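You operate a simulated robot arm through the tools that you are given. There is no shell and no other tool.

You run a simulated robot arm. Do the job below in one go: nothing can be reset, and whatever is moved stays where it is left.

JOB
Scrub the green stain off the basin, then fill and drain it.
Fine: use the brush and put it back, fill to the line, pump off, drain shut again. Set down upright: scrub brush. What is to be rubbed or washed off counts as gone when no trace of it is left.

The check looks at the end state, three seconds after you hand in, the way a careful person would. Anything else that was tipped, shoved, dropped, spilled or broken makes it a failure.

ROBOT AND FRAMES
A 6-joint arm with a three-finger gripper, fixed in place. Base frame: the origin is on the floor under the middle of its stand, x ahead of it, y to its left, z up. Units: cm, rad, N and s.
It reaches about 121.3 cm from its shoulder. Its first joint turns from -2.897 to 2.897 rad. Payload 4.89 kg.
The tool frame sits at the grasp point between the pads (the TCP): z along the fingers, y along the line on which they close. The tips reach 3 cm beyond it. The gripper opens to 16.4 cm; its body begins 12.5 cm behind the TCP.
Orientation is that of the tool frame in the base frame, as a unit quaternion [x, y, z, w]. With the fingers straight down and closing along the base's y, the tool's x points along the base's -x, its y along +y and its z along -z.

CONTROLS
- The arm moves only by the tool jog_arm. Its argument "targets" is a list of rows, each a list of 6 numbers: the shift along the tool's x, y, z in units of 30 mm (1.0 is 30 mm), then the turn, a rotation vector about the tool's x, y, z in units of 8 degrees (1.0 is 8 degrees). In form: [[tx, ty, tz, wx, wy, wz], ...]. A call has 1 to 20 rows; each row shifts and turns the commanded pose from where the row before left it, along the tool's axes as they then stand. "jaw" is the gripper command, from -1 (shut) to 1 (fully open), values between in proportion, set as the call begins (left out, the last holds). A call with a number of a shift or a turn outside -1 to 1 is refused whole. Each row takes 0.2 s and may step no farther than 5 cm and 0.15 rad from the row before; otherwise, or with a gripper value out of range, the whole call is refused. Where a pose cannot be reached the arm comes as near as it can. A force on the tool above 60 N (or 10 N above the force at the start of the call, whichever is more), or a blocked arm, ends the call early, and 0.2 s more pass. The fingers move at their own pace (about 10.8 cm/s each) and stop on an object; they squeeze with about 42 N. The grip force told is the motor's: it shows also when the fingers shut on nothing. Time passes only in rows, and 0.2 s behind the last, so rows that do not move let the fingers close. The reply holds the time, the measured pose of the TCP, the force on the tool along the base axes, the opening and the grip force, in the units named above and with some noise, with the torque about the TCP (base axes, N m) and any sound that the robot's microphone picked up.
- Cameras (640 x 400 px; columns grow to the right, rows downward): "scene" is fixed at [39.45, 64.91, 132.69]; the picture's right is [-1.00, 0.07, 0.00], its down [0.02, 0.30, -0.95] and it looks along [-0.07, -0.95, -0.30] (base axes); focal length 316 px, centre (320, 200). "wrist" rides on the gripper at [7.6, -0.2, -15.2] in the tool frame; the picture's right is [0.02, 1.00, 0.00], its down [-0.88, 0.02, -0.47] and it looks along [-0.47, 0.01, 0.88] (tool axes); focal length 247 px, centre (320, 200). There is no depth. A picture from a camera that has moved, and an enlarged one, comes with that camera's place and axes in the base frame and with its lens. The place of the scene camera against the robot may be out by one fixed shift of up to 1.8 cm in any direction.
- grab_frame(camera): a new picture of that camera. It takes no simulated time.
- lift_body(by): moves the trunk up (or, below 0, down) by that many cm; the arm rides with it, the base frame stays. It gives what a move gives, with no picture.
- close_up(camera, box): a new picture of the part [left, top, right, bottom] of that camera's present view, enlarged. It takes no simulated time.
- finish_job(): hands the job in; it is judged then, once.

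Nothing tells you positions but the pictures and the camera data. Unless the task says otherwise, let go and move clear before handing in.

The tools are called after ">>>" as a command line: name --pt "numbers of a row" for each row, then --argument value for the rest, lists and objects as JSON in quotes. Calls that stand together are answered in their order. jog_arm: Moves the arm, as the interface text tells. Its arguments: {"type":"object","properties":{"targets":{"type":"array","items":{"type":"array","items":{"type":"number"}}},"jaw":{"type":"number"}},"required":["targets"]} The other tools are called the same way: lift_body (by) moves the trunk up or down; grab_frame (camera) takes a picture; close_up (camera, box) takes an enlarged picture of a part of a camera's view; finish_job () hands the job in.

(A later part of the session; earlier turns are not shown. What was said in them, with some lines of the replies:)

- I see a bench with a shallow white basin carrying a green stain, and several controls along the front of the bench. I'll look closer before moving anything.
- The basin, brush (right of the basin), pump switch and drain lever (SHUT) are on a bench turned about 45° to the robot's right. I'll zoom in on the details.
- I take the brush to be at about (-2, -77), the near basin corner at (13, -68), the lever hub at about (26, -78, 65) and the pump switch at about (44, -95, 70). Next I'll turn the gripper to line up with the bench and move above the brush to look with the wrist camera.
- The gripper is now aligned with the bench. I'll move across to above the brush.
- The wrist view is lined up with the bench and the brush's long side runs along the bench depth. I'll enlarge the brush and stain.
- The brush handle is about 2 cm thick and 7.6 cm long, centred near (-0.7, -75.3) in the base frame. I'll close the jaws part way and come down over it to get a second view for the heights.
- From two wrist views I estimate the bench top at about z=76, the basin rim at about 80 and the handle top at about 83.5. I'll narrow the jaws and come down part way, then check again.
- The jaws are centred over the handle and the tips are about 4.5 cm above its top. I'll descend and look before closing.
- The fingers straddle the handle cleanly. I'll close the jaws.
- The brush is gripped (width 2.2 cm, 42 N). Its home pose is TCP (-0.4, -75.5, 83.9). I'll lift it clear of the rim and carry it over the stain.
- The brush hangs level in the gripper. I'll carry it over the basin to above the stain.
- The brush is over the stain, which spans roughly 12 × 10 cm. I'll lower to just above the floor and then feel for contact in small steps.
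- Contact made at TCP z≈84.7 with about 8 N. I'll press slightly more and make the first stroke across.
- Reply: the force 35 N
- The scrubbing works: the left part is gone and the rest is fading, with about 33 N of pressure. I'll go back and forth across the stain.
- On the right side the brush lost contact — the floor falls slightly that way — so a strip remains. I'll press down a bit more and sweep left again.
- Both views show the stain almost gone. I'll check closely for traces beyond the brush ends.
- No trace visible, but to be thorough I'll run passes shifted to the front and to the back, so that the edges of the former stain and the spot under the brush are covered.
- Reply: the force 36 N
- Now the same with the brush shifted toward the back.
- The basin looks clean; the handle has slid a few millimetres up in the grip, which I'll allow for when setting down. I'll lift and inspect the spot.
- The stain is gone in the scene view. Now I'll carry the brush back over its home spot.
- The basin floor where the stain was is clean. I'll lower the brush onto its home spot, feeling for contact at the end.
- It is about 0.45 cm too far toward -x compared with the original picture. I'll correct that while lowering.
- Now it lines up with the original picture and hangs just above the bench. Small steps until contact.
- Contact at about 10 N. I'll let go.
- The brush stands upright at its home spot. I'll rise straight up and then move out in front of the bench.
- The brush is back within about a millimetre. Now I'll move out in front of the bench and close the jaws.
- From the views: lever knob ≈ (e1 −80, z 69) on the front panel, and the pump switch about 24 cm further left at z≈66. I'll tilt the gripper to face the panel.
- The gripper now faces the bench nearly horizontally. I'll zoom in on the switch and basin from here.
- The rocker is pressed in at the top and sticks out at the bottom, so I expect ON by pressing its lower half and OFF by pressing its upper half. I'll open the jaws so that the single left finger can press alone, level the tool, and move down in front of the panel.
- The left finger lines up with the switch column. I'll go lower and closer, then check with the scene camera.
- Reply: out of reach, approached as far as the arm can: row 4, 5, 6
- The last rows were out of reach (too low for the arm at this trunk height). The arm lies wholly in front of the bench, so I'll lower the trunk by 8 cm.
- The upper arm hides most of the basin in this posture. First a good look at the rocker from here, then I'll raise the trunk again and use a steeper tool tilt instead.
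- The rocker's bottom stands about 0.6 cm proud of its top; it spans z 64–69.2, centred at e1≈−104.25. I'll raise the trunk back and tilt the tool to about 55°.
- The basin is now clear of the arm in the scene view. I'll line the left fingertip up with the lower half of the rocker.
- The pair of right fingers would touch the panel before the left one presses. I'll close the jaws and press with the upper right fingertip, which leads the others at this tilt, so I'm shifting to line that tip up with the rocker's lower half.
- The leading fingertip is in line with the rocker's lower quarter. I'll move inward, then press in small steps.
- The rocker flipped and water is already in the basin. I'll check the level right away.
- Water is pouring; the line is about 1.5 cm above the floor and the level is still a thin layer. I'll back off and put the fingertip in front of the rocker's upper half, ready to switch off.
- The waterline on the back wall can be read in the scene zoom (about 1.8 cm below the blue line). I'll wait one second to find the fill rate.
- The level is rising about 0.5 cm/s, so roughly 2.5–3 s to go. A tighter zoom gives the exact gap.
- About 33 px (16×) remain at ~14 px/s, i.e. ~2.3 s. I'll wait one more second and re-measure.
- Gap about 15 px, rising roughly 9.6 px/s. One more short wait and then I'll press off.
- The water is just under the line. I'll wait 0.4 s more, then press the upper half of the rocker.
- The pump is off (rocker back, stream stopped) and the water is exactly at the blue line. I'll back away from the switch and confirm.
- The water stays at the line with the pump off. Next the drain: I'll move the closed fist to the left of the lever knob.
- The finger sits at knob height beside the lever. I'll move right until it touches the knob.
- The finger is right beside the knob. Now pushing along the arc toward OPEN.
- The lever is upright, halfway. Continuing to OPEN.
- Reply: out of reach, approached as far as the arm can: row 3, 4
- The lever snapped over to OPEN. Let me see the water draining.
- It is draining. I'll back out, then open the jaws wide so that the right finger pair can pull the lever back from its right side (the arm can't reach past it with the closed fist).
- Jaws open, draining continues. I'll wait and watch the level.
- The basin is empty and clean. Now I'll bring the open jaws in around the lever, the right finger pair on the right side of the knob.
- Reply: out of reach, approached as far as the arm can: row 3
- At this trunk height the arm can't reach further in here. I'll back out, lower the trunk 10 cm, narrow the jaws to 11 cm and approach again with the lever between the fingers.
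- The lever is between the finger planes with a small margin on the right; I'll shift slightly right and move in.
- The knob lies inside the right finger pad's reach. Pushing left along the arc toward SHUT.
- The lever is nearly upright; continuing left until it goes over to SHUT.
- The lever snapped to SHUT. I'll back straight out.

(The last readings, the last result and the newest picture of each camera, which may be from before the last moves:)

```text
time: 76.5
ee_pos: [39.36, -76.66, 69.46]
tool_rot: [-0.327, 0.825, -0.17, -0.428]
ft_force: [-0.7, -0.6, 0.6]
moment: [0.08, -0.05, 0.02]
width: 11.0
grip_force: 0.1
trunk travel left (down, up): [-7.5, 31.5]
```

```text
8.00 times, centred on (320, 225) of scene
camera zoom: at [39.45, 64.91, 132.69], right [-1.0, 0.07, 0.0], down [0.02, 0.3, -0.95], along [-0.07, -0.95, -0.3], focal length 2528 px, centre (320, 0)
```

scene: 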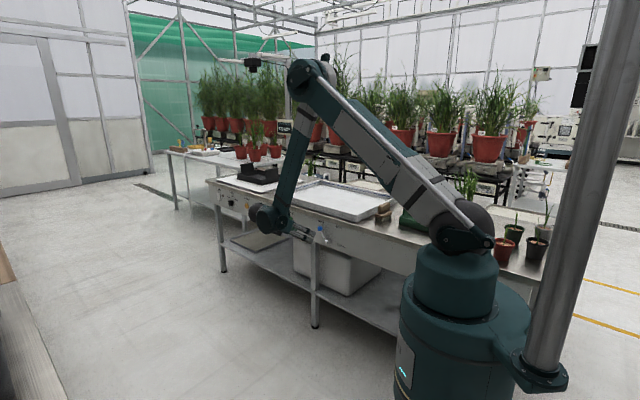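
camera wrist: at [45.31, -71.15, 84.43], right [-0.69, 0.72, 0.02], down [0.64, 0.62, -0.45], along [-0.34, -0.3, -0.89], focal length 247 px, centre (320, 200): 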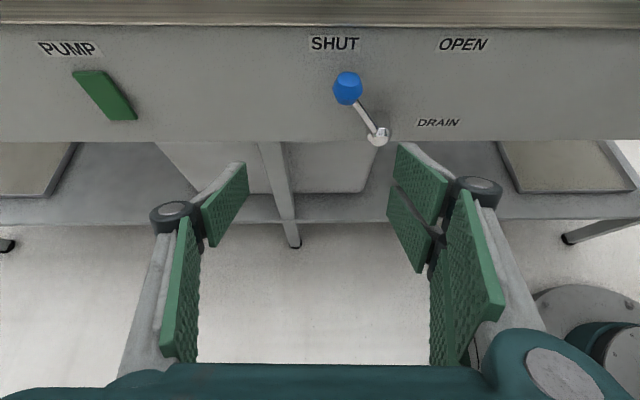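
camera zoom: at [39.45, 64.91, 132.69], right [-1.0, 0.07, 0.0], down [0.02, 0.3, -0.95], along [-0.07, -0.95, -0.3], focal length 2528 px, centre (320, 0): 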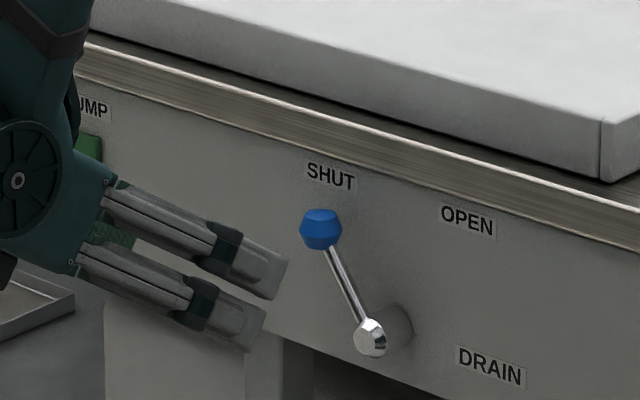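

The lever is back at SHUT as in the beginning. I'll raise the trunk and arm clear and make a final inspection.

>>> lift_body --by 10

>>> jog_arm --pt "0.82 0 -0.57 0 0 0" --pt "0.82 0 -0.57 0 0 0" --pt "0.82 0 -0.57 0 0 0" --pt "0.82 0 -0.57 0 0 0" --pt "0.82 0 -0.57 0 0 0" --pt "0.82 0 -0.57 0 0 0" --pt "0.82 0 -0.57 0 0 0"

>>> grab_frame --camera "wrist"

>>> grab_frame --camera "scene"

>>> close_up --camera "scene" --box '[270, 165, 410, 252]'

```text
time: 77.8
ee_pos: [39.32, -76.56, 79.37]
tool_rot: [-0.327, 0.824, -0.17, -0.43]
ft_force: [0.0, 0.2, -0.3]
moment: [-0.03, -0.02, -0.02]
width: 11.01
grip_force: 0.0
trunk travel left (down, up): [-17.5, 21.5]
```

```text
time: 79.4
ee_pos: [39.23, -76.7, 100.58]
tool_rot: [-0.327, 0.825, -0.17, -0.43]
ft_force: [0.7, -0.5, -1.4]
moment: [0.02, 0.11, -0.09]
width: 11.0
grip_force: 0.0
trunk travel left (down, up): [-17.5, 21.5]
```

```text
taken
camera wrist: at [45.23, -71.16, 115.54], right [-0.69, 0.72, 0.02], down [0.64, 0.62, -0.45], along [-0.34, -0.3, -0.89], focal length 247 px, centre (320, 200)
```

wrist: 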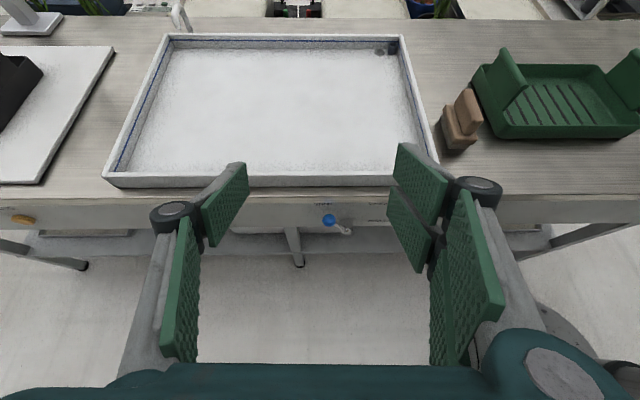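

```text
taken
```

scene: 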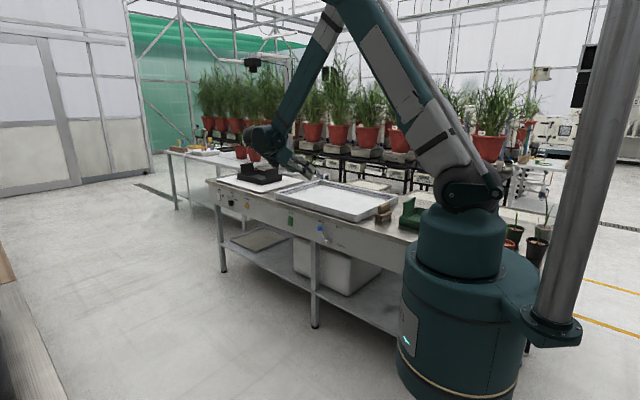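

```text
4.57 times, centred on (340, 208) of scene
camera zoom: at [39.45, 64.91, 132.69], right [-1.0, 0.07, 0.0], down [0.02, 0.3, -0.95], along [-0.07, -0.95, -0.3], focal length 1445 px, centre (229, 161)
```

zoom: 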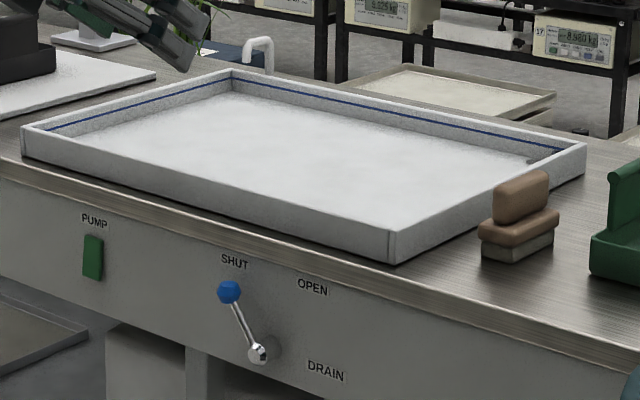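

Everything looks in order. One last close look at the former stain spot and switch.

>>> close_up --camera "wrist" --box '[180, 40, 400, 178]'

>>> close_up --camera "scene" --box '[310, 185, 370, 222]'

>>> close_up --camera "scene" --box '[275, 205, 305, 230]'

>>> close_up --camera "scene" --box '[360, 185, 440, 235]'

```text
2.90 times, centred on (290, 109) of wrist
camera zoom: at [45.23, -71.16, 115.54], right [-0.69, 0.72, 0.02], down [0.64, 0.62, -0.45], along [-0.34, -0.3, -0.89], focal length 716 px, centre (407, 464)
```

zoom: 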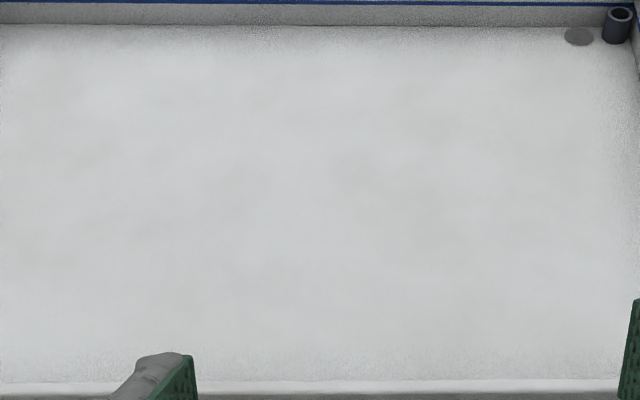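

```text
10.67 times, centred on (340, 204) of scene
camera zoom: at [39.45, 64.91, 132.69], right [-1.0, 0.07, 0.0], down [0.02, 0.3, -0.95], along [-0.07, -0.95, -0.3], focal length 3371 px, centre (107, 163)
```

zoom: 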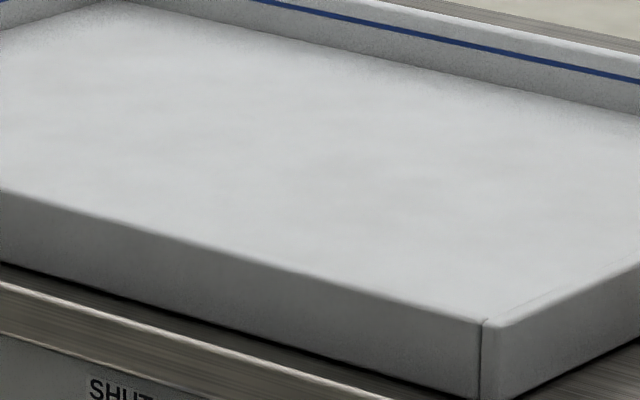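

```text
16.00 times, centred on (290, 218) of scene
camera zoom: at [39.45, 64.91, 132.69], right [-1.0, 0.07, 0.0], down [0.02, 0.3, -0.95], along [-0.07, -0.95, -0.3], focal length 5057 px, centre (800, -80)
```

zoom: 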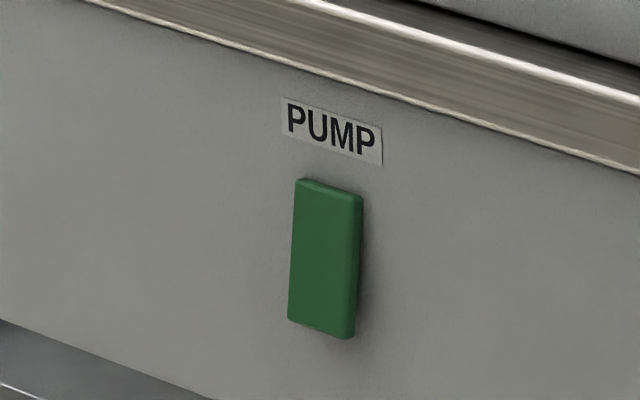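

```text
8.00 times, centred on (400, 210) of scene
camera zoom: at [39.45, 64.91, 132.69], right [-1.0, 0.07, 0.0], down [0.02, 0.3, -0.95], along [-0.07, -0.95, -0.3], focal length 2528 px, centre (-320, 120)
```

zoom: 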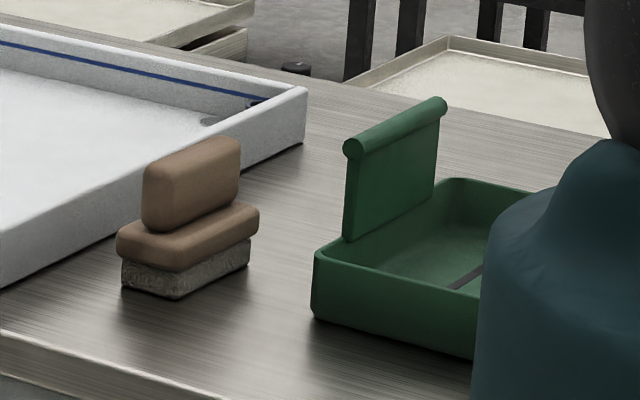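

The basin is clean and empty, and the brush stands upright at its home spot. The pump rocker is in its original off position, the drain lever is at SHUT, and the arm is clear. Handing in.

>>> finish_job

```text
The job is handed in.
```

The job is done and handed in; I haven't seen the check's verdict.

- **Stain:** it's scrubbed off with the brush. No trace shows in the close-ups from either camera.
- **Brush:** it's back upright on its original spot, within about a millimetre of where it stood in the first picture.
- **Fill:** the water came up to the blue line and stayed there after I switched the pump off. The rocker is back in its starting position.
- **Drain:** I opened the lever, the basin emptied, and the lever is back at SHUT.

Nothing else was touched or spilled as far as I could see. At hand-in the gripper was empty and held clear of the bench.
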